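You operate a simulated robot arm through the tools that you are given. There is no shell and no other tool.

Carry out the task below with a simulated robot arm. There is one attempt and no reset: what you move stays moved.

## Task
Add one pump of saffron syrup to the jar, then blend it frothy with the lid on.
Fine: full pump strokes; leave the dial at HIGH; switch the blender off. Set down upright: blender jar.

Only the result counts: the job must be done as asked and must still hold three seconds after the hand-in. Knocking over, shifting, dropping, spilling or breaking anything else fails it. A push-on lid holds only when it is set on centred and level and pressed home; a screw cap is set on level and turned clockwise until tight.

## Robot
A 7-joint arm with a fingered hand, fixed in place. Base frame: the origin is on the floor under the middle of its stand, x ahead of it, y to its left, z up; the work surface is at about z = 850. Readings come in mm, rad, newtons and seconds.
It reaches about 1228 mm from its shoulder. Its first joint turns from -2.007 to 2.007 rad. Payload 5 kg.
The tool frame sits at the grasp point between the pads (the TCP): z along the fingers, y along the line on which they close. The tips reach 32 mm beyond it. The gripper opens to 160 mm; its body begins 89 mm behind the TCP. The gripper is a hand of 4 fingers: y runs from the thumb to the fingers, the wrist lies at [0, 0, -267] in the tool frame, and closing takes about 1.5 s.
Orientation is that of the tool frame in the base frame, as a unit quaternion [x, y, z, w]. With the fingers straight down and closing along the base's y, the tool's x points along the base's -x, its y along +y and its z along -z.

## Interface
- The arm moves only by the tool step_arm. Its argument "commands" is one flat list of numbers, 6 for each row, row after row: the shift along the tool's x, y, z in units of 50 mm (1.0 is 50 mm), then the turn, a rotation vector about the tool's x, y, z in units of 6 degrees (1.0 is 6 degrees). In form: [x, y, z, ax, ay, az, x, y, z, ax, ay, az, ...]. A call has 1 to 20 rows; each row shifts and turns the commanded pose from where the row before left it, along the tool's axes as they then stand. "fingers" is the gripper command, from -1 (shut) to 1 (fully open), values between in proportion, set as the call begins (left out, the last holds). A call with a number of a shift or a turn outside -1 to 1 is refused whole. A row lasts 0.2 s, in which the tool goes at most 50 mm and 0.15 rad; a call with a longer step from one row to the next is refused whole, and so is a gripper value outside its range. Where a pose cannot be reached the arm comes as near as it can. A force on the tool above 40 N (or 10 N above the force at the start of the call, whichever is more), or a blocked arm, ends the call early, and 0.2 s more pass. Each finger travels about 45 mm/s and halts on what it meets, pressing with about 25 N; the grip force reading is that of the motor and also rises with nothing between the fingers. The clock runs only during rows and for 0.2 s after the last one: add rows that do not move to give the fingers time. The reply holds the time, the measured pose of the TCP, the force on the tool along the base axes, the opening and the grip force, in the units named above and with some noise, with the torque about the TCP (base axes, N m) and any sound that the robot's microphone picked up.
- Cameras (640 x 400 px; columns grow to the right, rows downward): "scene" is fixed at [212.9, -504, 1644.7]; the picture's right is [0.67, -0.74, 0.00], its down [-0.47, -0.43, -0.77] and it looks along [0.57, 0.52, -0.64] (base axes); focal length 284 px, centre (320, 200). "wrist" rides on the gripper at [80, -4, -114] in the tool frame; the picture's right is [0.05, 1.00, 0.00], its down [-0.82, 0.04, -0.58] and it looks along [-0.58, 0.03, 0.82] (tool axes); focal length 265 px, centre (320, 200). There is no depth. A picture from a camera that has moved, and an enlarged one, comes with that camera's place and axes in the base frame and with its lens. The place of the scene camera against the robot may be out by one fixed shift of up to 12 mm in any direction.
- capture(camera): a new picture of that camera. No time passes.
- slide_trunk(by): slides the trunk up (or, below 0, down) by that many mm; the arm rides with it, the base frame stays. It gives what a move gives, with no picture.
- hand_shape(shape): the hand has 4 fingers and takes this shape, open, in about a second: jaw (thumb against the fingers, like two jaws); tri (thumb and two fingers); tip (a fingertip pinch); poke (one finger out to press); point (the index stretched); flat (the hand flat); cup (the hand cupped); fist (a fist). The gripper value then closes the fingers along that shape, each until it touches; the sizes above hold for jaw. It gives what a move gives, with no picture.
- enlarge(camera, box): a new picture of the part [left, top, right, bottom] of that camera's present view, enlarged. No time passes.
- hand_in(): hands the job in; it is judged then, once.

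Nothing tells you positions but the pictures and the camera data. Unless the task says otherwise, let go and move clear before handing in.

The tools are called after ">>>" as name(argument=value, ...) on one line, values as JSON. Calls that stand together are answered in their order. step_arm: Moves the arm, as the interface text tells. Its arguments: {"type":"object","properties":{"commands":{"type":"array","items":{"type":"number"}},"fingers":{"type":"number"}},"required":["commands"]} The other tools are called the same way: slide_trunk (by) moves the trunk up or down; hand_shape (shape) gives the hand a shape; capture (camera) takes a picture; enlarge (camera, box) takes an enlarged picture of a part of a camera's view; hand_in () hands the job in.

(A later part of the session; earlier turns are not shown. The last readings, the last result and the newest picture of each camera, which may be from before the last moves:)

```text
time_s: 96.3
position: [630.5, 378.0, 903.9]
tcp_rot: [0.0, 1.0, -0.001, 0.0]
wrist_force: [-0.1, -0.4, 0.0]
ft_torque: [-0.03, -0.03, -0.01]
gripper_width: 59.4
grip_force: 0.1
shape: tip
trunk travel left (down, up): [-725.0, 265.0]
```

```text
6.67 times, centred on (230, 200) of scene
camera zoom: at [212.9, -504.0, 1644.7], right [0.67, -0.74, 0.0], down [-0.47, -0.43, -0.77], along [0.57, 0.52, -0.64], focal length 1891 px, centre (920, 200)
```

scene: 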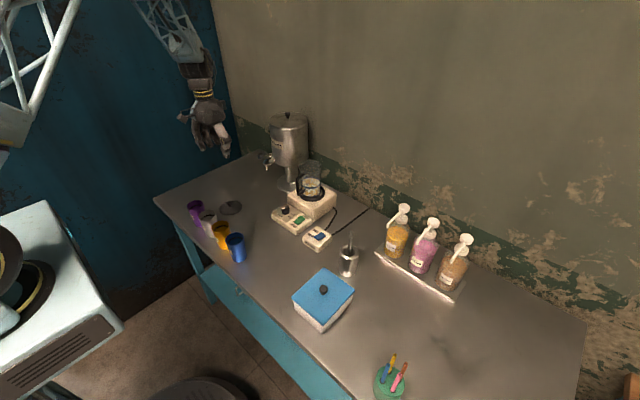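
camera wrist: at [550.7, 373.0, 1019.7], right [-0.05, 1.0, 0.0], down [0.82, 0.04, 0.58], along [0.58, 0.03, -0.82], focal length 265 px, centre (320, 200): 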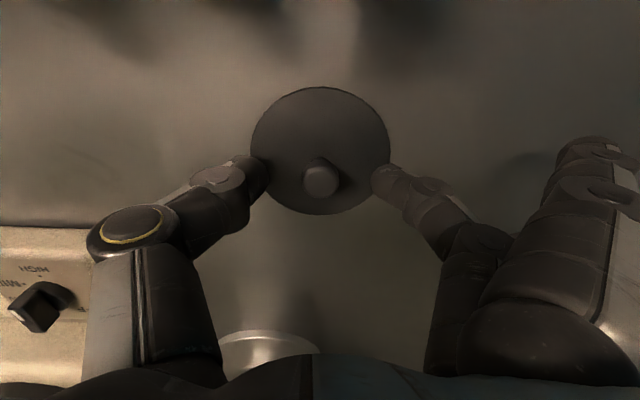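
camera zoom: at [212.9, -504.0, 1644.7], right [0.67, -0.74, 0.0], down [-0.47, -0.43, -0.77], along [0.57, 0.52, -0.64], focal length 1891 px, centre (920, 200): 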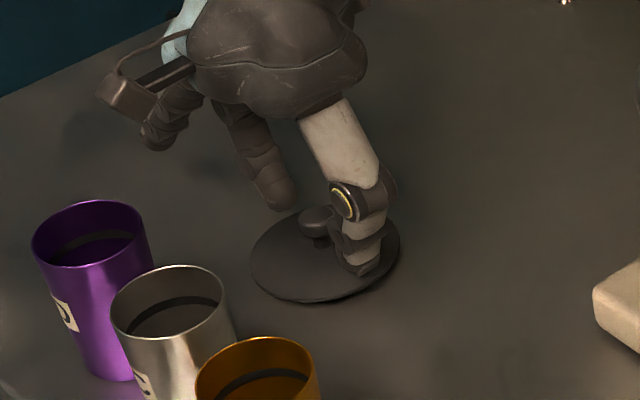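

The pinch is aligned around the knob. I'll raise 3 mm so the tips don't scrape the lid, then close.

>>> step_arm(commands=[0, 0, -0.06, 0, 0, 0, 0, 0, 0, 0, 0, 0])

>>> step_arm(commands=[0, 0, 0, 0, 0, 0, 0, 0, 0, 0, 0, 0, 0, 0, 0, 0, 0, 0, 0, 0, 0, 0, 0, 0, 0, 0, 0, 0, 0, 0, 0, 0, 0, 0, 0, 0, 0, 0, 0, 0, 0, 0], fingers=-1)

>>> capture(camera="wrist")

>>> enlarge(camera="scene", box=[200, 170, 260, 230])

```text
time_s: 96.9
position: [631.0, 377.1, 907.2]
tcp_rot: [0.0, 1.0, 0.0, 0.0]
wrist_force: [0.3, -0.5, -0.2]
ft_torque: [-0.01, -0.02, 0.02]
gripper_width: 59.4
grip_force: 0.1
shape: tip
trunk travel left (down, up): [-725.0, 265.0]
```

```text
time_s: 98.5
position: [631.4, 378.0, 909.6]
tcp_rot: [0.0, 1.0, 0.0, 0.0]
wrist_force: [-0.7, 0.3, -1.2]
ft_torque: [-0.02, 0.01, -0.03]
gripper_width: 16.7
grip_force: 25.2
shape: tip
trunk travel left (down, up): [-725.0, 265.0]
```

```text
taken
camera wrist: at [550.3, 372.6, 1022.8], right [-0.05, 1.0, 0.0], down [0.82, 0.04, 0.58], along [0.58, 0.03, -0.82], focal length 265 px, centre (320, 200)
```

wrist: 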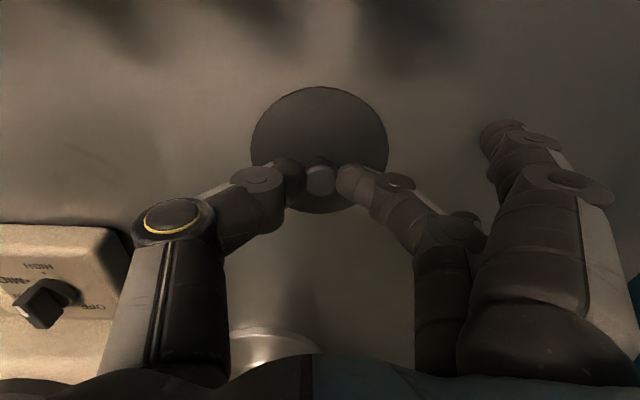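

```text
6.67 times, centred on (230, 200) of scene
camera zoom: at [212.9, -504.0, 1644.7], right [0.67, -0.74, 0.0], down [-0.47, -0.43, -0.77], along [0.57, 0.52, -0.64], focal length 1891 px, centre (920, 200)
```

zoom: 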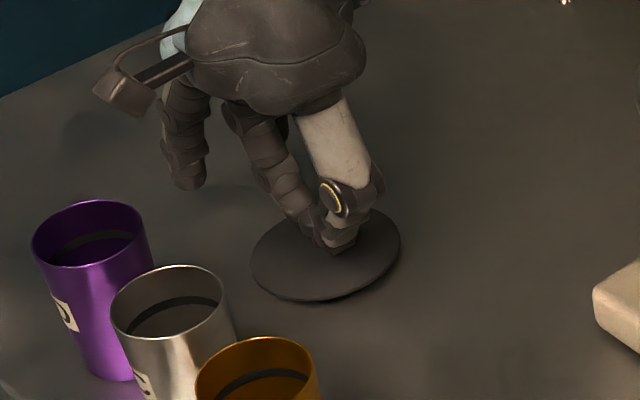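

>>> step_arm(commands=[0, 0, -0.2, 0, 0, 0, 0, 0, -0.4, 0, 0, 0, 0, 0, -0.4, 0, 0, 0, 0, 0, 0, 0, 0, 0, 0, 0, 0, 0, 0, 0])

>>> enlarge(camera="wrist", box=[220, 60, 420, 240])

>>> enlarge(camera="scene", box=[200, 150, 260, 220])

```text
time_s: 99.7
position: [631.0, 377.2, 958.3]
tcp_rot: [0.0, 1.0, 0.0, 0.0]
wrist_force: [0.1, 0.3, -0.3]
ft_torque: [0.01, -0.02, -0.01]
gripper_width: 16.8
grip_force: 25.7
shape: tip
trunk travel left (down, up): [-725.0, 265.0]
```

```text
2.22 times, centred on (320, 150) of wrist
camera zoom: at [550.5, 372.8, 1073.9], right [-0.05, 1.0, 0.0], down [0.82, 0.04, 0.58], along [0.58, 0.03, -0.82], focal length 590 px, centre (320, 311)
```

zoom: 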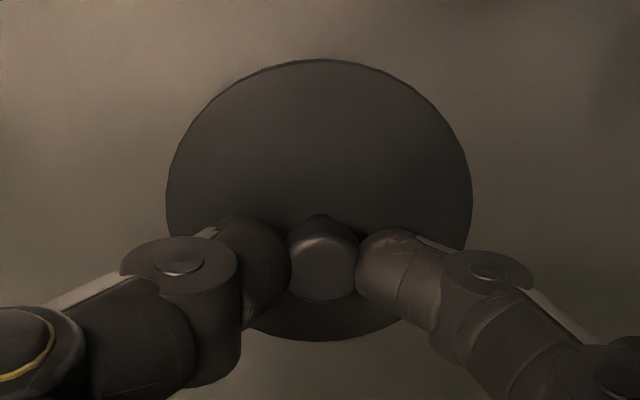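

```text
5.71 times, centred on (230, 185) of scene
camera zoom: at [212.9, -504.0, 1644.7], right [0.67, -0.74, 0.0], down [-0.47, -0.43, -0.77], along [0.57, 0.52, -0.64], focal length 1621 px, centre (834, 286)
```

zoom: 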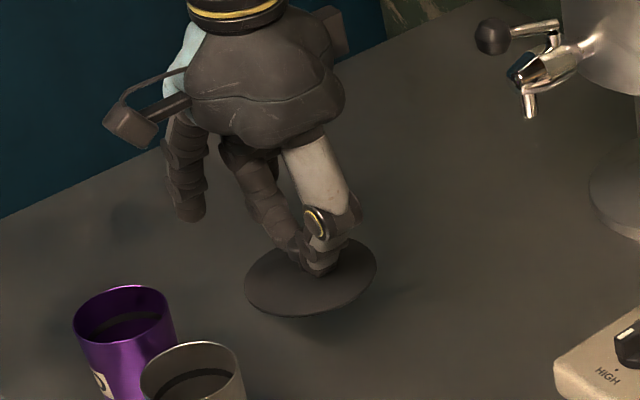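

The lid is level in the pinch, with its centre within 1 mm of the TCP. I'll lift high, go over at y of about 135, yaw 60° so the spare fingers avoid the urn, and hover above the jar.

>>> step_arm(commands=[0, 0, -0.8, 0, 0, 0, 0, 0, -0.9, 0, 0, 0, 0, 0, -0.9, 0, 0, 0, 0, 0, -0.9, 0, 0, 0, 0, 0, -0.9, 0, 0, 0, 0, -0.69, 0, 0, 0, 0, 0, -0.69, 0, 0, 0, 0, 0, -0.69, 0, 0, 0, 0, 0, -0.69, 0, 0, 0, 0, 0, -0.69, 0, 0, 0, 0, 0, -0.69, 0, 0, 0, 0, 0, -0.69, 0, 0, 0, 0, 0, 0, 0, 0, 0, 0])

>>> step_arm(commands=[0, 0, 0, 0, 0, -1, 0, 0, 0, 0, 0, -1, 0, 0, 0, 0, 0, -1, 0, 0, 0, 0, 0, -1, 0, 0, 0, 0, 0, -1, 0, 0, 0, 0, 0, -1, 0, 0, 0, 0, 0, -1, 0, 0, 0, 0, 0, -1, 0, 0, 0, 0, 0, -1, 0, 0, 0, 0, 0, -1, 0, 0, 0, 0, 0, 0, 0, 0, 0, 0, 0, 0])

>>> capture(camera="wrist")

>>> capture(camera="scene")

```text
time_s: 102.5
position: [629.8, 135.0, 1178.7]
tcp_rot: [0.0, 1.0, 0.0, 0.0]
wrist_force: [0.0, 0.0, -0.8]
ft_torque: [-0.02, -0.01, 0.02]
gripper_width: 16.5
grip_force: 25.2
shape: tip
trunk travel left (down, up): [-725.0, 265.0]
```

```text
time_s: 105.1
position: [632.3, 136.4, 1178.4]
tcp_rot: [-0.501, 0.866, 0.001, 0.0]
wrist_force: [1.2, 0.2, -0.6]
ft_torque: [-0.01, -0.02, 0.01]
gripper_width: 16.6
grip_force: 25.4
shape: tip
trunk travel left (down, up): [-725.0, 265.0]
```

```text
taken
camera wrist: at [594.3, 63.5, 1293.6], right [-0.89, 0.45, 0.0], down [0.37, 0.73, 0.58], along [0.26, 0.51, -0.82], focal length 265 px, centre (320, 200)
```

wrist: 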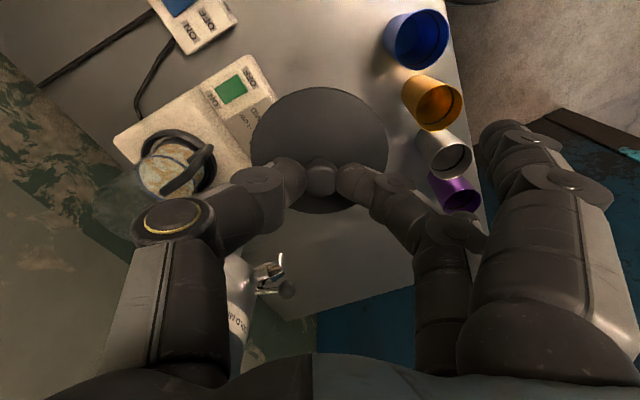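

```text
taken
```

scene: 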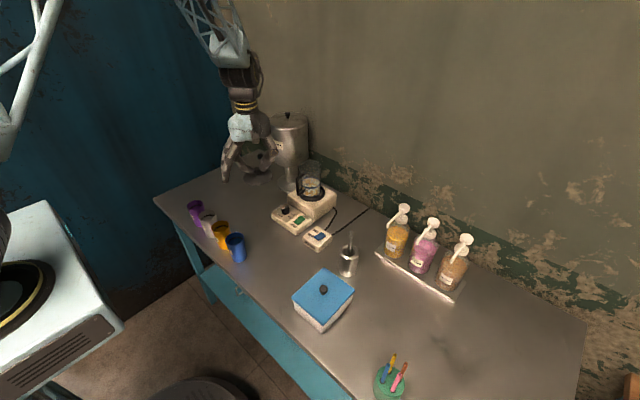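

>>> step_arm(commands=[-0.2935, -0.509, 0, 0, 0, 0, -0.2935, -0.509, 0, 0, 0, 0, -0.2935, -0.509, 0, 0, 0, 0, -0.2935, -0.509, 0, 0, 0, 0, -0.2935, -0.509, 0, 0, 0, 0, -0.2935, -0.509, 0, 0, 0, 0, -0.2935, -0.509, 0, 0, 0, 0, -0.2935, -0.509, 0, 0, 0, 0, 0, 0, 0.4, 0, 0, 0, 0, 0, 0.4, 0, 0, 0, 0, 0, 0, 0, 0, 0, 0, 0, 0, 0, 0, 0])

>>> capture(camera="wrist")

>>> enlarge(camera="scene", box=[270, 110, 360, 220])

```text
time_s: 107.7
position: [866.4, 134.0, 1139.1]
tcp_rot: [-0.5, 0.866, 0.0, -0.001]
wrist_force: [-0.3, 0.2, 0.3]
ft_torque: [0.0, -0.02, 0.03]
gripper_width: 16.5
grip_force: 25.0
shape: tip
trunk travel left (down, up): [-725.0, 265.0]
```

```text
taken
camera wrist: at [829.9, 62.6, 1254.0], right [-0.89, 0.46, 0.0], down [0.37, 0.73, 0.58], along [0.26, 0.51, -0.82], focal length 265 px, centre (320, 200)
```

wrist: 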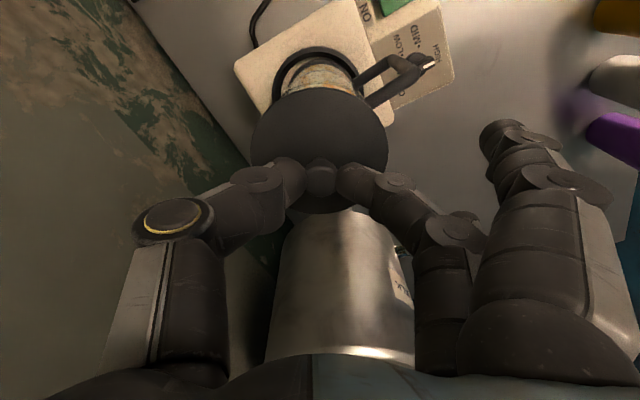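

```text
3.64 times, centred on (315, 165) of scene
camera zoom: at [212.9, -504.0, 1644.7], right [0.67, -0.74, 0.0], down [-0.47, -0.43, -0.77], along [0.57, 0.52, -0.64], focal length 1031 px, centre (338, 327)
```

zoom: 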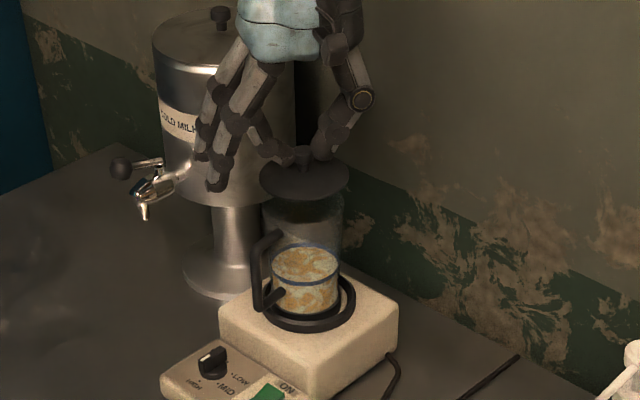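

>>> enlarge(camera="scene", box=[285, 135, 335, 205])

```text
5.71 times, centred on (310, 170) of scene
camera zoom: at [212.9, -504.0, 1644.7], right [0.67, -0.74, 0.0], down [-0.47, -0.43, -0.77], along [0.57, 0.52, -0.64], focal length 1621 px, centre (377, 371)
```

zoom: 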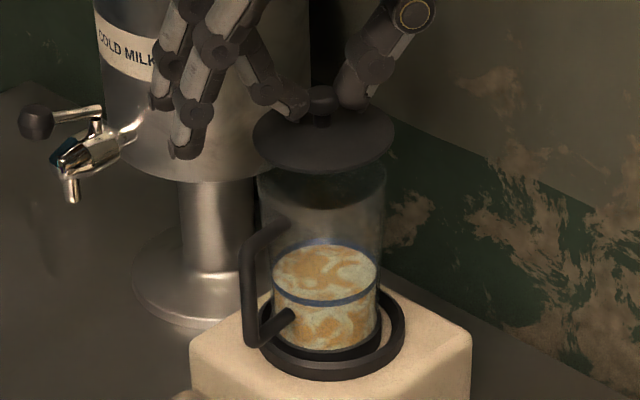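

>>> step_arm(commands=[-0.011, 0.037, 0, 0, 0, 0, 0, 0, 0.25, 0, 0, 0, 0, 0, 0.2, 0, 0, 0, 0, 0, 0, 0, 0, 0, 0, 0, 0, 0, 0, 0])

>>> enlarge(camera="scene", box=[285, 135, 335, 205])

>>> enlarge(camera="wrist", box=[220, 30, 480, 230])

```text
time_s: 108.9
position: [865.6, 136.0, 1115.2]
tcp_rot: [-0.5, 0.866, 0.0, 0.0]
wrist_force: [0.1, 0.0, -0.9]
ft_torque: [-0.01, -0.02, -0.01]
gripper_width: 16.8
grip_force: 25.0
shape: tip
trunk travel left (down, up): [-725.0, 265.0]
```

```text
5.71 times, centred on (310, 170) of scene
camera zoom: at [212.9, -504.0, 1644.7], right [0.67, -0.74, 0.0], down [-0.47, -0.43, -0.77], along [0.57, 0.52, -0.64], focal length 1621 px, centre (377, 371)
```

zoom: 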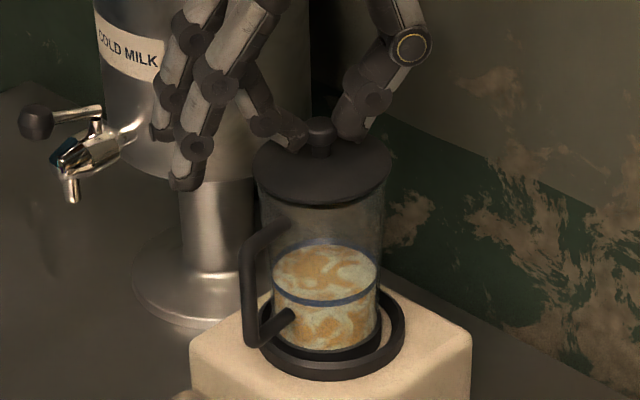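

```text
2.00 times, centred on (350, 130) of wrist
camera zoom: at [829.4, 64.2, 1230.7], right [-0.89, 0.46, 0.0], down [0.37, 0.73, 0.58], along [0.26, 0.51, -0.82], focal length 531 px, centre (260, 340)
```

zoom: 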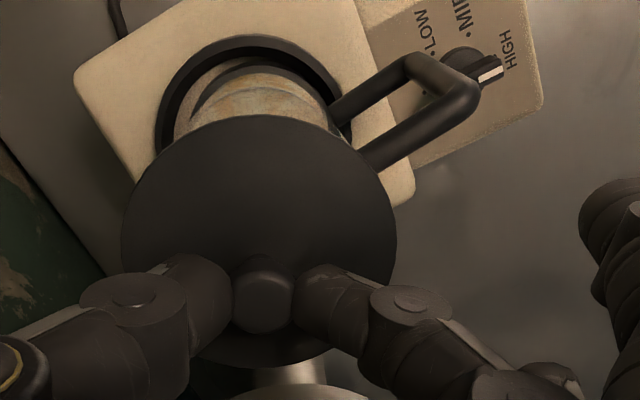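

>>> step_arm(commands=[-0.004, 0.014, 0.04, 0, 0, 0, 0, 0, 0.04, 0, 0, 0, 0, 0, 0.04, 0, 0, 0, 0, 0, 0.04, 0, 0, 0, 0, 0, 0, 0, 0, 0])

>>> enlarge(camera="scene", box=[285, 135, 335, 205])

```text
time_s: 110.1
position: [867.0, 137.3, 1108.7]
tcp_rot: [-0.5, 0.866, 0.0, 0.001]
wrist_force: [1.8, -2.1, 11.8]
ft_torque: [-0.04, 0.0, -0.02]
gripper_width: 17.1
grip_force: 25.2
shape: tip
trunk travel left (down, up): [-725.0, 265.0]
```

```text
5.71 times, centred on (310, 170) of scene
camera zoom: at [212.9, -504.0, 1644.7], right [0.67, -0.74, 0.0], down [-0.47, -0.43, -0.77], along [0.57, 0.52, -0.64], focal length 1621 px, centre (377, 371)
```

zoom: 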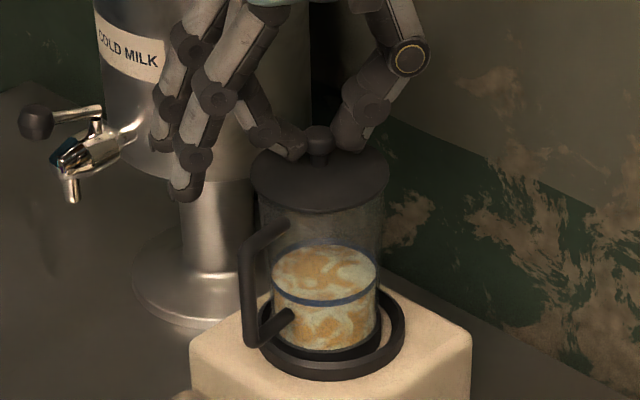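

>>> step_arm(commands=[0.006, -0.019, 0, 0, 0, 0, 0, 0, 0.03, 0, 0, 0, 0, 0, 0.03, 0, 0, 0, 0, 0, 0, 0, 0, 0])

>>> enlarge(camera="scene", box=[285, 135, 335, 205])

>>> enlarge(camera="wrist", box=[220, 30, 480, 230])

```text
time_s: 111.1
position: [864.9, 135.9, 1106.3]
tcp_rot: [-0.5, 0.866, 0.001, 0.001]
wrist_force: [5.7, -1.5, 26.0]
ft_torque: [-0.01, -0.13, -0.02]
gripper_width: 18.9
grip_force: 24.8
shape: tip
trunk travel left (down, up): [-725.0, 265.0]
```

```text
5.71 times, centred on (310, 170) of scene
camera zoom: at [212.9, -504.0, 1644.7], right [0.67, -0.74, 0.0], down [-0.47, -0.43, -0.77], along [0.57, 0.52, -0.64], focal length 1621 px, centre (377, 371)
```

zoom: 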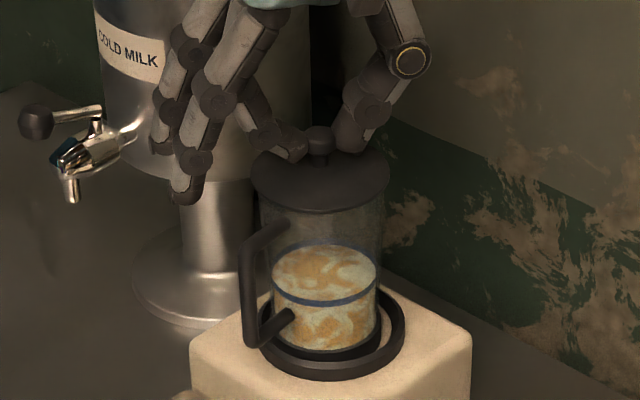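

```text
2.00 times, centred on (350, 130) of wrist
camera zoom: at [827.0, 63.8, 1221.9], right [-0.89, 0.46, 0.0], down [0.37, 0.73, 0.58], along [0.27, 0.51, -0.82], focal length 531 px, centre (260, 340)
```

zoom: 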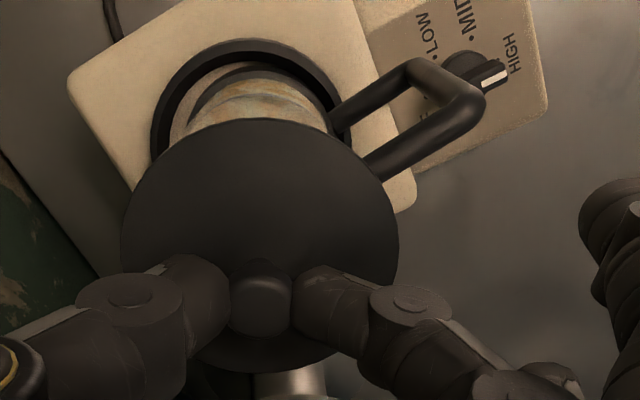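

>>> enlarge(camera="scene", box=[295, 150, 325, 175])

```text
16.00 times, centred on (310, 162) of scene
camera zoom: at [212.9, -504.0, 1644.7], right [0.67, -0.74, 0.0], down [-0.47, -0.43, -0.77], along [0.57, 0.52, -0.64], focal length 4538 px, centre (480, 800)
```

zoom: 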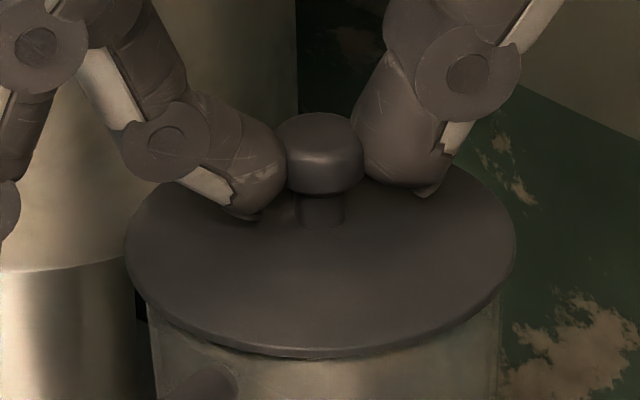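

The lid sits on the jar, centred to within about 1 mm, but my fingertips are just squeezing the knob. I'll release, lift away, and press it home from above the knob.

>>> step_arm(commands=[0, 0, -0.06, 0, 0, 0, 0, 0, 0, 0, 0, 0])

>>> step_arm(commands=[0, 0, 0, 0, 0, 0, 0, 0, 0, 0, 0, 0, 0, 0, 0, 0, 0, 0, 0, 0, 0, 0, 0, 0], fingers=-0.25)

>>> step_arm(commands=[0, 0, -0.2, 0, 0, 0, 0, 0, -0.5, 0, 0, 0, 0, 0, -0.7, 0, 0, 0, 0, 0, -0.6, 0, 0, 0, 0, 0, 0, 0, 0, 0])

>>> enlarge(camera="scene", box=[290, 145, 330, 185])

>>> enlarge(camera="wrist", box=[220, 0, 480, 200])

```text
time_s: 111.7
position: [863.2, 137.0, 1107.5]
tcp_rot: [-0.5, 0.866, 0.001, 0.0]
wrist_force: [3.3, 0.2, 13.4]
ft_torque: [-0.01, -0.09, -0.01]
gripper_width: 19.0
grip_force: 25.3
shape: tip
trunk travel left (down, up): [-725.0, 265.0]
```

```text
time_s: 112.7
position: [865.0, 136.5, 1108.8]
tcp_rot: [-0.5, 0.866, 0.0, 0.0]
wrist_force: [-1.1, 0.3, 0.8]
ft_torque: [0.0, 0.0, 0.0]
gripper_width: 59.5
grip_force: 0.0
shape: tip
trunk travel left (down, up): [-725.0, 265.0]
```

```text
time_s: 113.9
position: [866.6, 138.3, 1208.3]
tcp_rot: [-0.5, 0.866, 0.0, 0.0]
wrist_force: [0.0, 0.0, -0.5]
ft_torque: [-0.01, -0.01, 0.01]
gripper_width: 59.4
grip_force: 0.1
shape: tip
trunk travel left (down, up): [-725.0, 265.0]
```

```text
10.00 times, centred on (310, 165) of scene
camera zoom: at [212.9, -504.0, 1644.7], right [0.67, -0.74, 0.0], down [-0.47, -0.43, -0.77], along [0.57, 0.52, -0.64], focal length 2836 px, centre (420, 550)
```

zoom: 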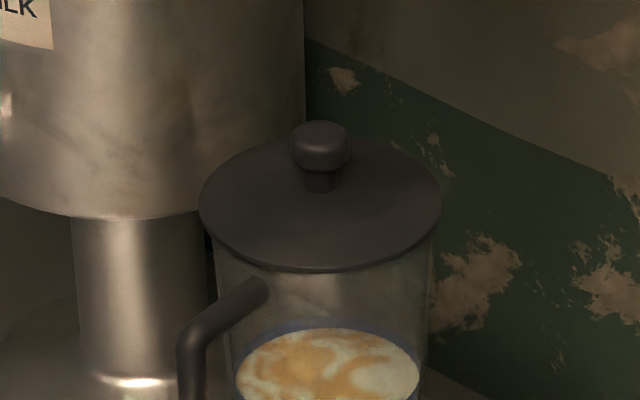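

```text
2.00 times, centred on (350, 100) of wrist
camera zoom: at [828.3, 64.8, 1322.9], right [-0.89, 0.46, 0.0], down [0.37, 0.73, 0.58], along [0.26, 0.51, -0.82], focal length 531 px, centre (260, 400)
```

zoom: 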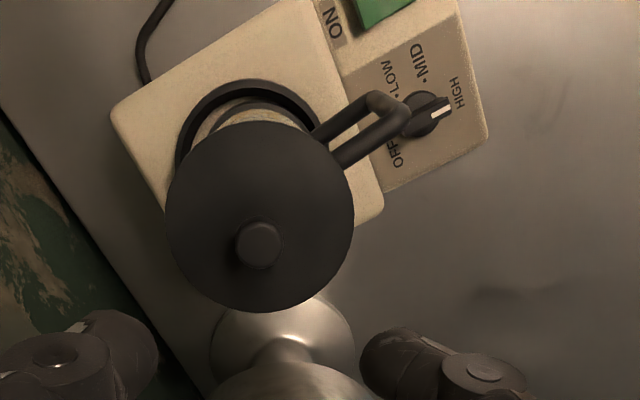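

The lid is sitting level on the jar. I'll look at it side-on from the front with the wrist camera to judge how it is seated before pressing.

>>> step_arm(commands=[0, 0, -0.8, 0, 0, 0, 0.4, 0.693, 0, 0, 0, 0, 0.4, 0.693, 0, 0, 0, 0, 0.4, 0.693, 0, 0, 0, 0, 0.4, 0.693, 0, 0, 0, 0, 0.4, 0.693, 0, 0, 0, 0, 0, 0, 0, 0, 0, 1, 0, 0, 0, 0, 0, 1, 0, 0, 0, 0, 0, 1, 0, 0, 0, 0, 0, 1, 0, 0, 0, 0, 0, 1, 0, 0, 0, 0, 0, 1, 0, 0, 0, 0, 0, 1, 0, 0, 0, 0, 0, 1, 0, 0, 0, 0, 0, 1, 0, 0, 0, 0, 0, 1, 0, 0, 0, 0, 0, 0])

>>> step_arm(commands=[0, 0, 0, 0, -0.9375, 0, 0, 0, 0, 0, -0.9375, 0, 0, 0, 0, 0, -0.9375, 0, 0, 0, 0, 0, -0.9375, 0, 0, 0, 0, 0, -0.9375, 0, 0, 0, 0, 0, -0.9375, 0, 0, 0, 0, 0, -0.9375, 0, 0, 0, 0, 0, -0.9375, 0, 0.6, 0, 0.6, 0, 0, 0, 0.6, 0, 0.6, 0, 0, 0, 0.6, 0, 0.6, 0, 0, 0, 0.5, 0, 0.5, 0, 0, 0, 0, 0, 0, 0, 0, 0, 0, 0, 0, 0, 0, 0])

>>> capture(camera="wrist")

>>> capture(camera="scene")

```text
time_s: 117.5
position: [664.6, 136.7, 1248.6]
tcp_rot: [0.0, 1.0, 0.0, 0.0]
wrist_force: [0.0, 0.4, -0.2]
ft_torque: [0.05, -0.02, -0.01]
gripper_width: 59.3
grip_force: 0.1
shape: tip
trunk travel left (down, up): [-725.0, 265.0]
```

```text
time_s: 120.5
position: [663.1, 139.6, 1083.2]
tcp_rot: [0.0, 0.924, 0.0, 0.383]
wrist_force: [0.7, 0.4, 0.2]
ft_torque: [0.0, 0.02, -0.01]
gripper_width: 60.0
grip_force: 0.1
shape: tip
trunk travel left (down, up): [-725.0, 265.0]
```

```text
taken
camera wrist: at [525.4, 134.6, 1108.1], right [-0.04, 1.0, -0.04], down [0.17, 0.04, 0.98], along [0.98, 0.03, -0.17], focal length 265 px, centre (320, 200)
```

wrist: 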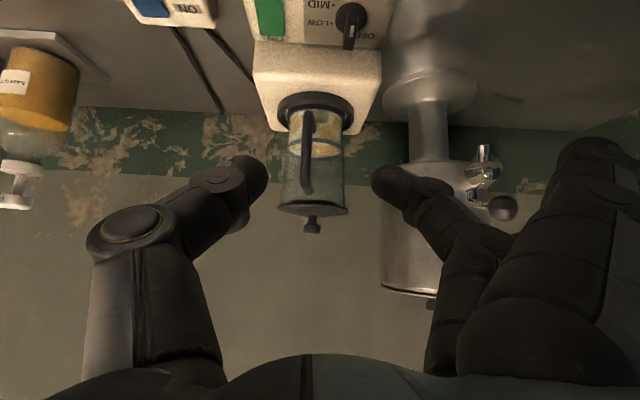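

```text
taken
```

scene: 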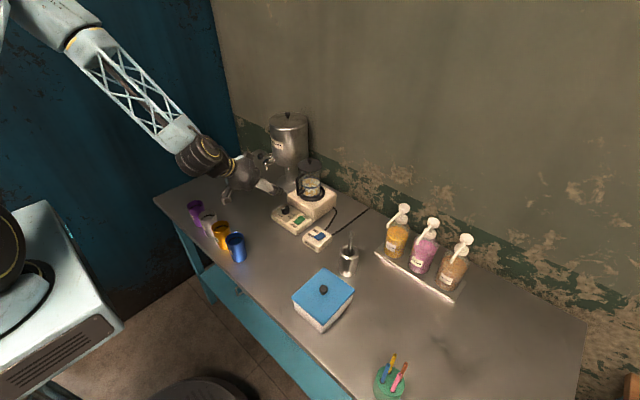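

>>> enlarge(camera="wrist", box=[265, 80, 365, 240])

>>> enlarge(camera="wrist", box=[270, 180, 360, 240])

```text
2.50 times, centred on (315, 160) of wrist
camera zoom: at [525.4, 134.6, 1108.1], right [-0.04, 1.0, -0.04], down [0.17, 0.04, 0.98], along [0.98, 0.03, -0.17], focal length 664 px, centre (332, 300)
```

zoom: 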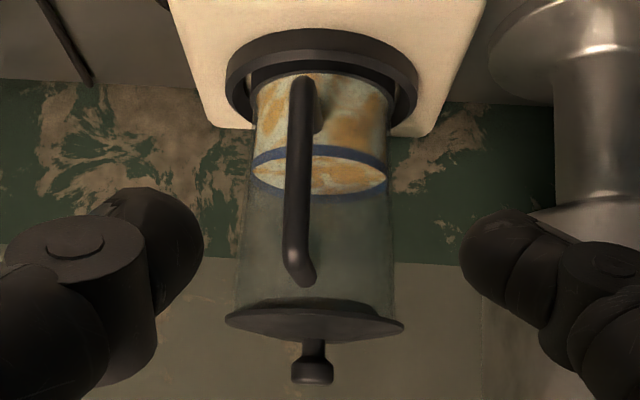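

```text
6.67 times, centred on (315, 210) of wrist
camera zoom: at [525.4, 134.6, 1108.1], right [-0.04, 1.0, -0.04], down [0.17, 0.04, 0.98], along [0.98, 0.03, -0.17], focal length 1769 px, centre (353, 133)
```

zoom: 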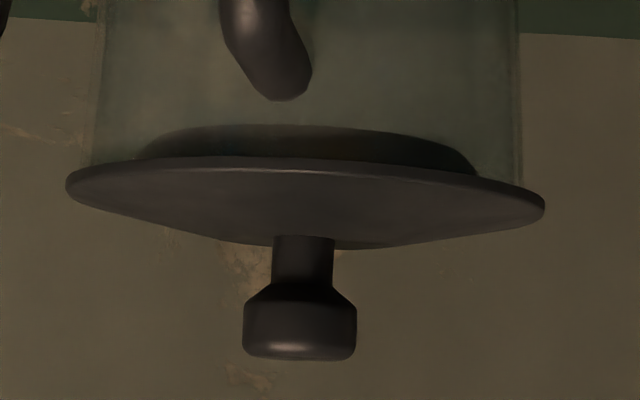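

The side view shows the lid's plug inside the glass, centred and level. I'll now press it home firmly from above with the poke shape on the knob.

>>> step_arm(commands=[-0.6, 0, -0.6, 0, 0, 0, -0.6, 0, -0.6, 0, 0, 0, -0.6, 0, -0.6, 0, 0, 0, 0, 0, 0, 0, 0.9375, 0, 0, 0, 0, 0, 0.9375, 0, 0, 0, 0, 0, 0.9375, 0, 0, 0, 0, 0, 0.9375, 0, 0, 0, 0, 0, 0.9375, 0, 0, 0, 0, 0, 0.9375, 0, 0, 0, 0, 0, 0.9375, 0, 0, 0, 0, 0, 0.9375, 0, 0, 0, 0, 0, 0, 0])

>>> hand_shape(shape="poke")

>>> step_arm(commands=[0, 0, 0, 0, 0, -1, 0, 0, 0, 0, 0, -1, 0, 0, 0, 0, 0, -1, 0, 0, 0, 0, 0, -1, 0, 0, 0, 0, 0, -1, 0, 0, 0, 0, 0, -1, 0, 0, 0, 0, 0, -1, 0, 0, 0, 0, 0, -1, 0, 0, 0, 0, 0, -1, 0, 0, 0, 0, 0, -1, 0, 0, 0, 0, 0, 0])

>>> capture(camera="wrist")

```text
time_s: 123.1
position: [664.1, 134.6, 1213.2]
tcp_rot: [0.001, 1.0, 0.001, -0.001]
wrist_force: [0.4, -0.3, -0.6]
ft_torque: [0.08, 0.02, -0.03]
gripper_width: 59.9
grip_force: 0.1
shape: tip
trunk travel left (down, up): [-725.0, 265.0]
```

```text
time_s: 124.0
position: [665.0, 136.7, 1212.0]
tcp_rot: [0.0, 1.0, -0.001, 0.0]
wrist_force: [0.2, 0.2, 1.1]
ft_torque: [0.01, -0.02, -0.01]
gripper_width: 0.0
grip_force: 0.1
shape: poke
trunk travel left (down, up): [-725.0, 265.0]
```

```text
time_s: 126.4
position: [665.0, 136.9, 1213.0]
tcp_rot: [-0.499, 0.866, 0.0, 0.0]
wrist_force: [0.6, 0.8, 0.6]
ft_torque: [0.02, 0.02, 0.01]
gripper_width: 0.0
grip_force: 0.1
shape: poke
trunk travel left (down, up): [-725.0, 265.0]
```

```text
taken
camera wrist: at [628.4, 64.8, 1327.6], right [-0.89, 0.45, 0.0], down [0.37, 0.73, 0.58], along [0.26, 0.51, -0.82], focal length 265 px, centre (320, 200)
```

wrist: 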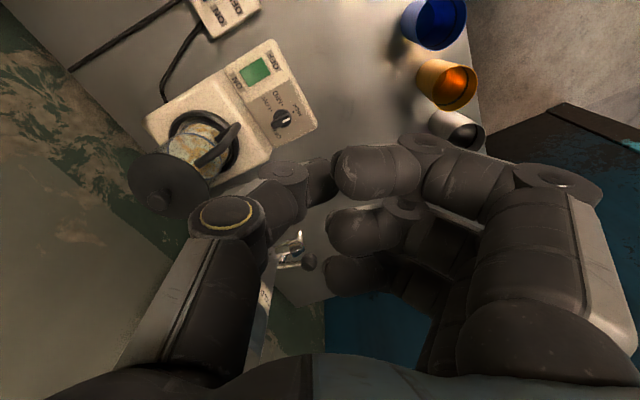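

>>> step_arm(commands=[-0.331, -0.594, 0, 0, 0, 0, -0.331, -0.594, 0, 0, 0, 0, -0.331, -0.594, 0, 0, 0, 0, -0.331, -0.594, 0, 0, 0, 0, -0.331, -0.594, 0, 0, 0, 0, -0.331, -0.594, 0, 0, 0, 0, 0, 0, 0.7, 0, 0, 0, 0, 0, 0.7, 0, 0, 0, 0, 0, 0, 0, 0, 0, 0, 0, 0, 0, 0, 0])

>>> enlarge(camera="scene", box=[285, 120, 335, 180])

>>> capture(camera="wrist")

```text
time_s: 128.6
position: [869.3, 134.5, 1140.9]
tcp_rot: [-0.5, 0.866, 0.0, 0.0]
wrist_force: [0.0, 0.4, -0.8]
ft_torque: [0.02, 0.01, -0.01]
gripper_width: 0.0
grip_force: 0.1
shape: poke
trunk travel left (down, up): [-725.0, 265.0]
```

```text
6.67 times, centred on (310, 150) of scene
camera zoom: at [212.9, -504.0, 1644.7], right [0.67, -0.74, 0.0], down [-0.47, -0.43, -0.77], along [0.57, 0.52, -0.64], focal length 1891 px, centre (387, 533)
```

zoom: 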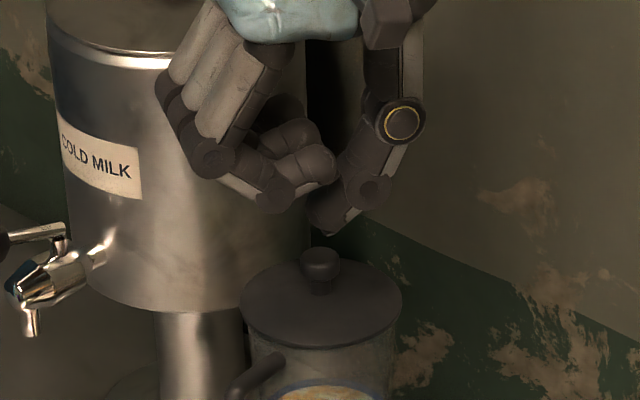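

```text
taken
camera wrist: at [832.1, 60.7, 1256.4], right [-0.89, 0.45, 0.0], down [0.37, 0.73, 0.58], along [0.26, 0.51, -0.82], focal length 265 px, centre (320, 200)
```

wrist: 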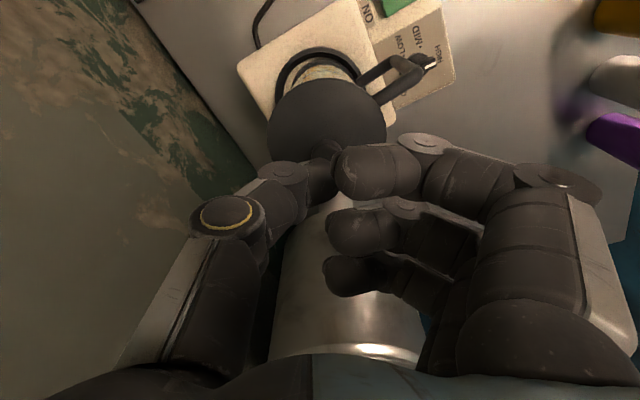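

>>> step_arm(commands=[0, 0.02, 0.07, 0, 0, 0, 0, 0, 0.07, 0, 0, 0, 0, 0, 0.06, 0, 0, 0, 0, 0, 0.05, 0, 0, 0, 0, 0, 0.05, 0, 0, 0, 0, 0, 0.05, 0, 0, 0, 0, 0, 0.04, 0, 0, 0])

>>> enlarge(camera="scene", box=[285, 120, 335, 180])

```text
time_s: 130.2
position: [868.9, 133.8, 1124.9]
tcp_rot: [-0.5, 0.866, -0.001, 0.002]
wrist_force: [2.4, -0.7, 11.8]
ft_torque: [0.02, 0.0, -0.01]
gripper_width: 0.2
grip_force: 0.0
shape: poke
trunk travel left (down, up): [-725.0, 265.0]
```

```text
6.67 times, centred on (310, 150) of scene
camera zoom: at [212.9, -504.0, 1644.7], right [0.67, -0.74, 0.0], down [-0.47, -0.43, -0.77], along [0.57, 0.52, -0.64], focal length 1891 px, centre (387, 533)
```

zoom: 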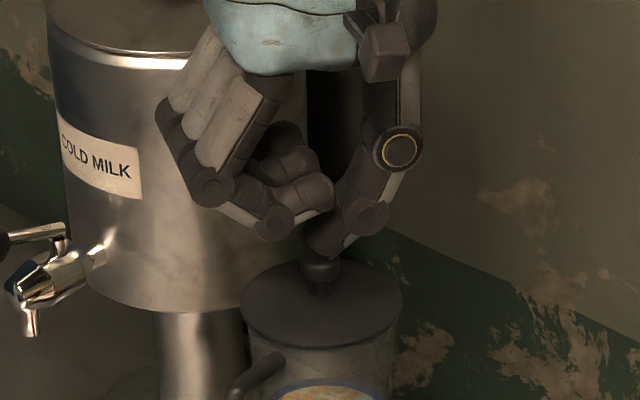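

>>> step_arm(commands=[0, 0, 0.04, 0, 0, 0, 0, 0, 0.04, 0, 0, 0, 0, 0, 0.04, 0, 0, 0, 0, 0, 0.04, 0, 0, 0, 0, 0, 0.04, 0, 0, 0])

>>> enlarge(camera="scene", box=[285, 120, 335, 180])

```text
time_s: 131.0
position: [870.9, 134.3, 1123.4]
tcp_rot: [-0.499, 0.866, -0.002, 0.004]
wrist_force: [0.1, -2.7, 21.7]
ft_torque: [-0.05, 0.16, 0.02]
gripper_width: 0.1
grip_force: 0.1
shape: poke
trunk travel left (down, up): [-725.0, 265.0]
stopped in row 4: the force on the tool passed its limit at 42 N (the readings are from after the stop); the commanded pose is now the measured one
```

```text
6.67 times, centred on (310, 150) of scene
camera zoom: at [212.9, -504.0, 1644.7], right [0.67, -0.74, 0.0], down [-0.47, -0.43, -0.77], along [0.57, 0.52, -0.64], focal length 1891 px, centre (387, 533)
```

zoom: 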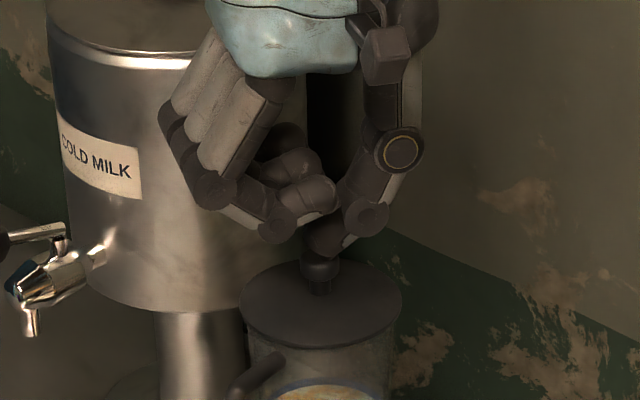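

The lid took a 42 N press without moving further, so it is home. Now I'll look closely at the switch states from the scene camera.

>>> enlarge(camera="scene", box=[265, 200, 310, 235])

>>> enlarge(camera="scene", box=[300, 220, 335, 250])

```text
11.43 times, centred on (288, 218) of scene
camera zoom: at [212.9, -504.0, 1644.7], right [0.67, -0.74, 0.0], down [-0.47, -0.43, -0.77], along [0.57, 0.52, -0.64], focal length 3242 px, centre (691, 0)
```

zoom: 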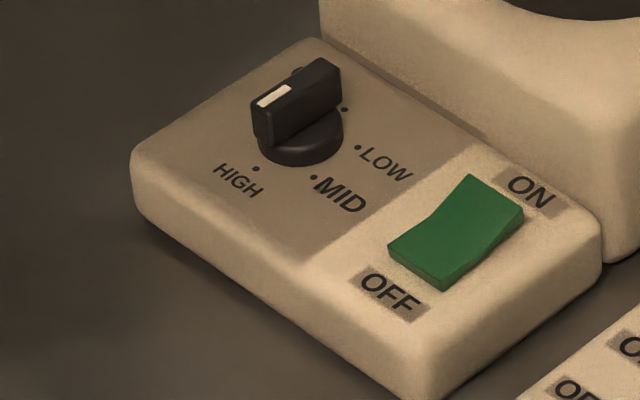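

```text
13.33 times, centred on (318, 235) of scene
camera zoom: at [212.9, -504.0, 1644.7], right [0.67, -0.74, 0.0], down [-0.47, -0.43, -0.77], along [0.57, 0.52, -0.64], focal length 3782 px, centre (353, -267)
```

zoom: 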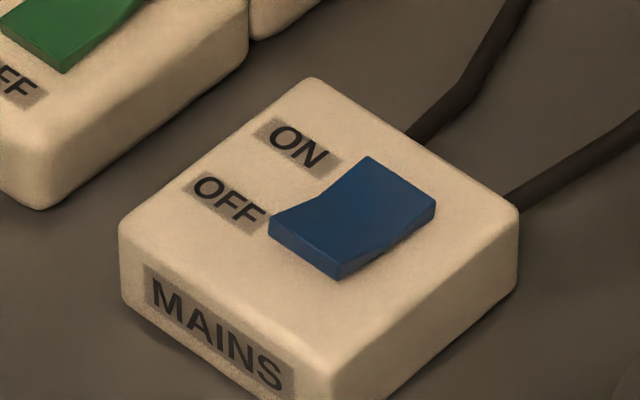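

Both rockers show their ON half raised, so mains and blender are both off. I'll retreat, tilt the hand forward 40° so it clears the jar handle, and press the mains ON end first.

>>> step_arm(commands=[0, 0, -0.3, 0, 0, 0, 0, 0, -0.9, 0, 0, 0, 0, 0, -0.9, 0, 0, 0, 0.4, 0.693, 0, 0, 0, 0, 0.4, 0.693, 0, 0, 0, 0, 0.4, 0.693, 0, 0, 0, 0, 0.4, 0.693, 0, 0, 0, 0, 0.4, 0.693, 0, 0, 0, 0, 0, 0, 0, 0, 0, 1, 0, 0, 0, 0, 0, 1, 0, 0, 0, 0, 0, 1, 0, 0, 0, 0, 0, 1, 0, 0, 0, 0, 0, 1, 0, 0, 0, 0, 0, 1, 0, 0, 0, 0, 0, 1, 0, 0, 0, 0, 0, 1, 0, 0, 0, 0, 0, 1, 0, 0, 0, 0, 0, 1])

>>> step_arm(commands=[0, 0, 0, 0, -0.952, 0, 0, 0, 0, 0, -0.952, 0, 0, 0, 0, 0, -0.952, 0, 0, 0, 0, 0, -0.952, 0, 0, 0, 0, 0, -0.952, 0, 0, 0, 0, 0, -0.952, 0, 0, 0, 0, 0, -0.952, 0, 0, 0, 0, 0, 0, 0, 0, 0, 0, 0, 0, 0])

>>> capture(camera="wrist")

>>> enlarge(camera="scene", box=[280, 140, 340, 200])

```text
time_s: 134.8
position: [670.9, 134.2, 1223.2]
tcp_rot: [0.001, 1.0, 0.0, 0.002]
wrist_force: [-1.2, -0.1, 0.6]
ft_torque: [0.0, -0.02, -0.01]
gripper_width: 0.2
grip_force: 0.1
shape: poke
trunk travel left (down, up): [-725.0, 265.0]
```

```text
time_s: 136.8
position: [670.7, 135.6, 1224.5]
tcp_rot: [0.001, 0.939, 0.0, 0.345]
wrist_force: [-1.7, 6.8, 0.3]
ft_torque: [-0.56, -0.16, -0.45]
gripper_width: 0.0
grip_force: 0.1
shape: poke
trunk travel left (down, up): [-725.0, 265.0]
```

```text
taken
camera wrist: at [534.4, 130.7, 1260.3], right [-0.04, 1.0, -0.03], down [0.25, 0.04, 0.97], along [0.97, 0.03, -0.25], focal length 265 px, centre (320, 200)
```

wrist: 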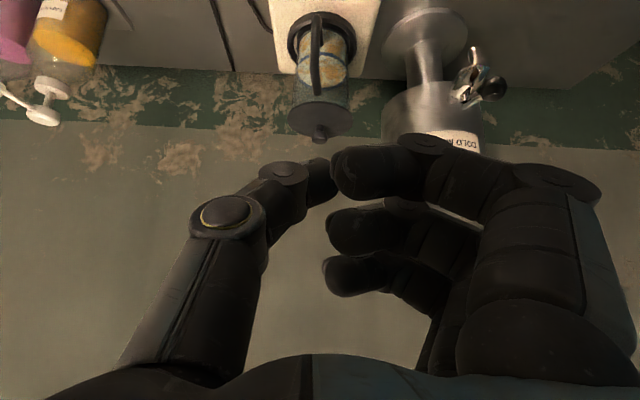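

```text
6.67 times, centred on (310, 170) of scene
camera zoom: at [212.9, -504.0, 1644.7], right [0.67, -0.74, 0.0], down [-0.47, -0.43, -0.77], along [0.57, 0.52, -0.64], focal length 1891 px, centre (387, 400)
```

zoom: 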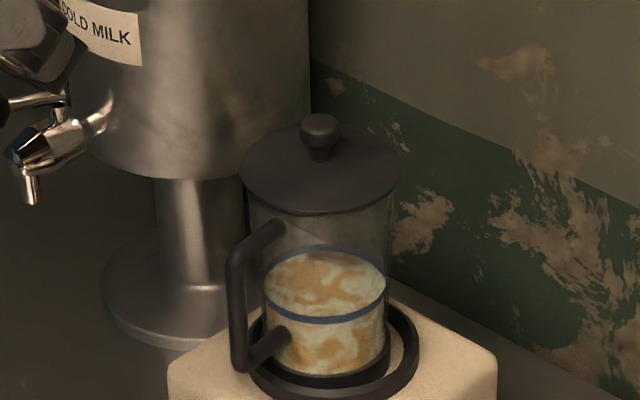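

>>> capture(camera="scene")

>>> enlarge(camera="scene", box=[200, 80, 320, 200])

>>> step_arm(commands=[0, 0, 0, 0, 0, 0])

```text
taken
```

scene: 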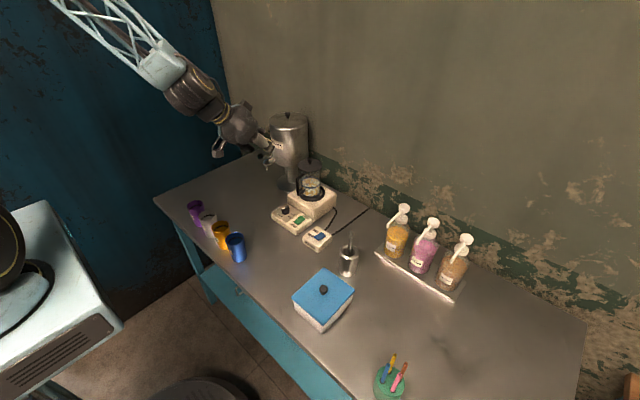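

```text
3.33 times, centred on (260, 140) of scene
camera zoom: at [212.9, -504.0, 1644.7], right [0.67, -0.74, 0.0], down [-0.47, -0.43, -0.77], along [0.57, 0.52, -0.64], focal length 946 px, centre (520, 400)
```

zoom: 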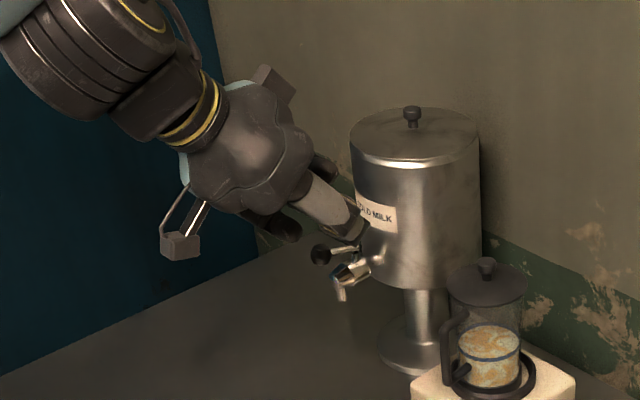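

```text
time_s: 137.2
position: [669.8, 135.4, 1224.0]
tcp_rot: [-0.001, 0.939, 0.0, 0.344]
wrist_force: [0.5, 0.1, -0.8]
ft_torque: [-0.03, -0.01, 0.02]
gripper_width: 0.0
grip_force: 0.0
shape: poke
trunk travel left (down, up): [-725.0, 265.0]
```

The sideways force was a transient and has gone. I'll move above the mains switch.

>>> step_arm(commands=[0.3, -0.3925, 0.61, 0, 0, 0, 0.3, -0.3925, 0.61, 0, 0, 0, 0.3, -0.3925, 0.61, 0, 0, 0, 0.3, -0.3925, 0.61, 0, 0, 0, 0.3, -0.3925, 0.61, 0, 0, 0, 0.3, -0.3925, 0.61, 0, 0, 0, 0.3, -0.3925, 0.61, 0, 0, 0, 0.25, -0.3925, 0.5, 0, 0, 0, 0, 0, 0, 0, 0, 0, 0, 0, 0, 0, 0, 0])

>>> capture(camera="wrist")

>>> enlarge(camera="scene", box=[280, 170, 350, 250])

```text
time_s: 139.4
position: [733.6, -21.8, 965.1]
tcp_rot: [0.0, 0.939, 0.0, 0.345]
wrist_force: [0.3, 0.6, -0.2]
ft_torque: [-0.01, -0.01, -0.02]
gripper_width: 0.0
grip_force: 0.1
shape: poke
trunk travel left (down, up): [-725.0, 265.0]
```

```text
taken
camera wrist: at [598.4, -26.1, 1001.2], right [-0.04, 1.0, -0.03], down [0.25, 0.04, 0.97], along [0.97, 0.03, -0.25], focal length 265 px, centre (320, 200)
```

wrist: 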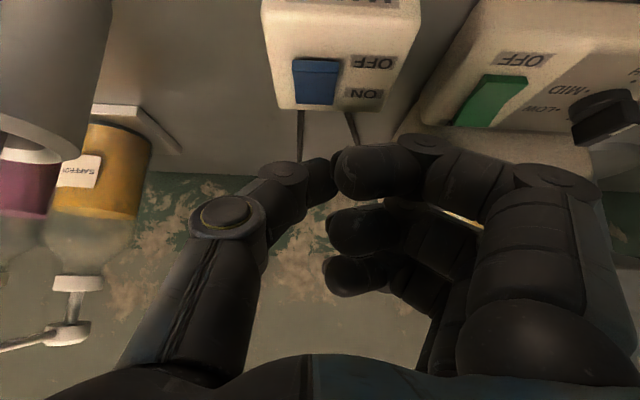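

```text
5.00 times, centred on (315, 210) of scene
camera zoom: at [212.9, -504.0, 1644.7], right [0.67, -0.74, 0.0], down [-0.47, -0.43, -0.77], along [0.57, 0.52, -0.64], focal length 1418 px, centre (345, 150)
```

zoom: 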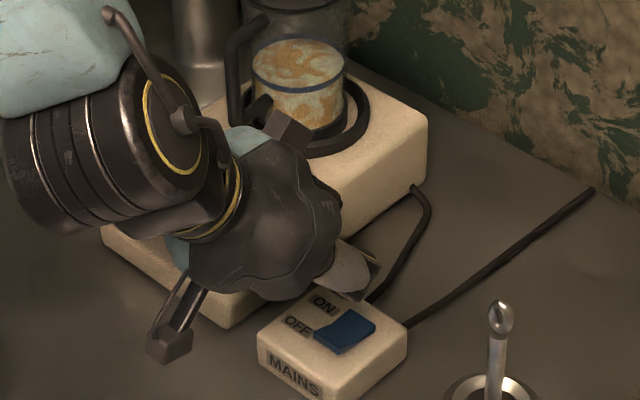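

>>> enlarge(camera="wrist", box=[260, 20, 420, 200])

>>> enlarge(camera="wrist", box=[430, 40, 560, 140])

```text
2.22 times, centred on (340, 110) of wrist
camera zoom: at [598.4, -26.1, 1001.2], right [-0.04, 1.0, -0.03], down [0.25, 0.04, 0.97], along [0.97, 0.03, -0.25], focal length 590 px, centre (276, 400)
```

zoom: 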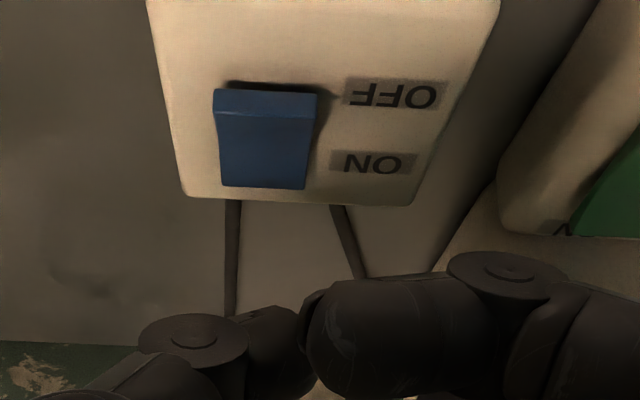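

```text
4.00 times, centred on (495, 90) of wrist
camera zoom: at [598.4, -26.1, 1001.2], right [-0.04, 1.0, -0.03], down [0.25, 0.04, 0.97], along [0.97, 0.03, -0.25], focal length 1062 px, centre (-380, 640)
```

zoom: 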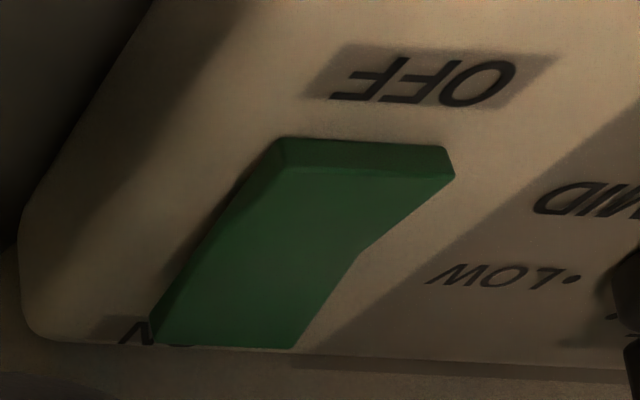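

>>> step_arm(commands=[0.17, 0.016, 0.249, 0, 0, 0, 0.17, 0.016, 0.249, 0, 0, 0, 0, 0, 0, 0, 0, 0, 0, 0, 0, 0, 0, 0])

>>> enlarge(camera="scene", box=[290, 200, 345, 255])

>>> capture(camera="wrist")

```text
time_s: 140.4
position: [736.9, -18.9, 935.8]
tcp_rot: [0.001, 0.939, 0.0, 0.345]
wrist_force: [0.4, -0.7, 0.0]
ft_torque: [0.01, 0.03, -0.01]
gripper_width: 0.0
grip_force: 0.0
shape: poke
trunk travel left (down, up): [-725.0, 265.0]
```

```text
7.27 times, centred on (318, 228) of scene
camera zoom: at [212.9, -504.0, 1644.7], right [0.67, -0.74, 0.0], down [-0.47, -0.43, -0.77], along [0.57, 0.52, -0.64], focal length 2063 px, centre (338, 0)
```

zoom: 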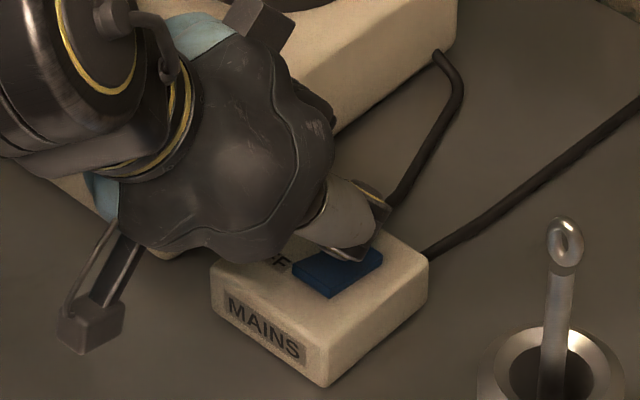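

```text
taken
camera wrist: at [601.2, -24.4, 972.0], right [-0.04, 1.0, -0.03], down [0.25, 0.04, 0.97], along [0.97, 0.03, -0.25], focal length 265 px, centre (320, 200)
```

wrist: 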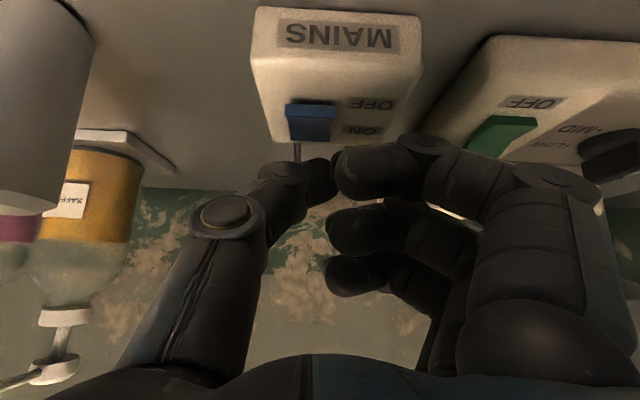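

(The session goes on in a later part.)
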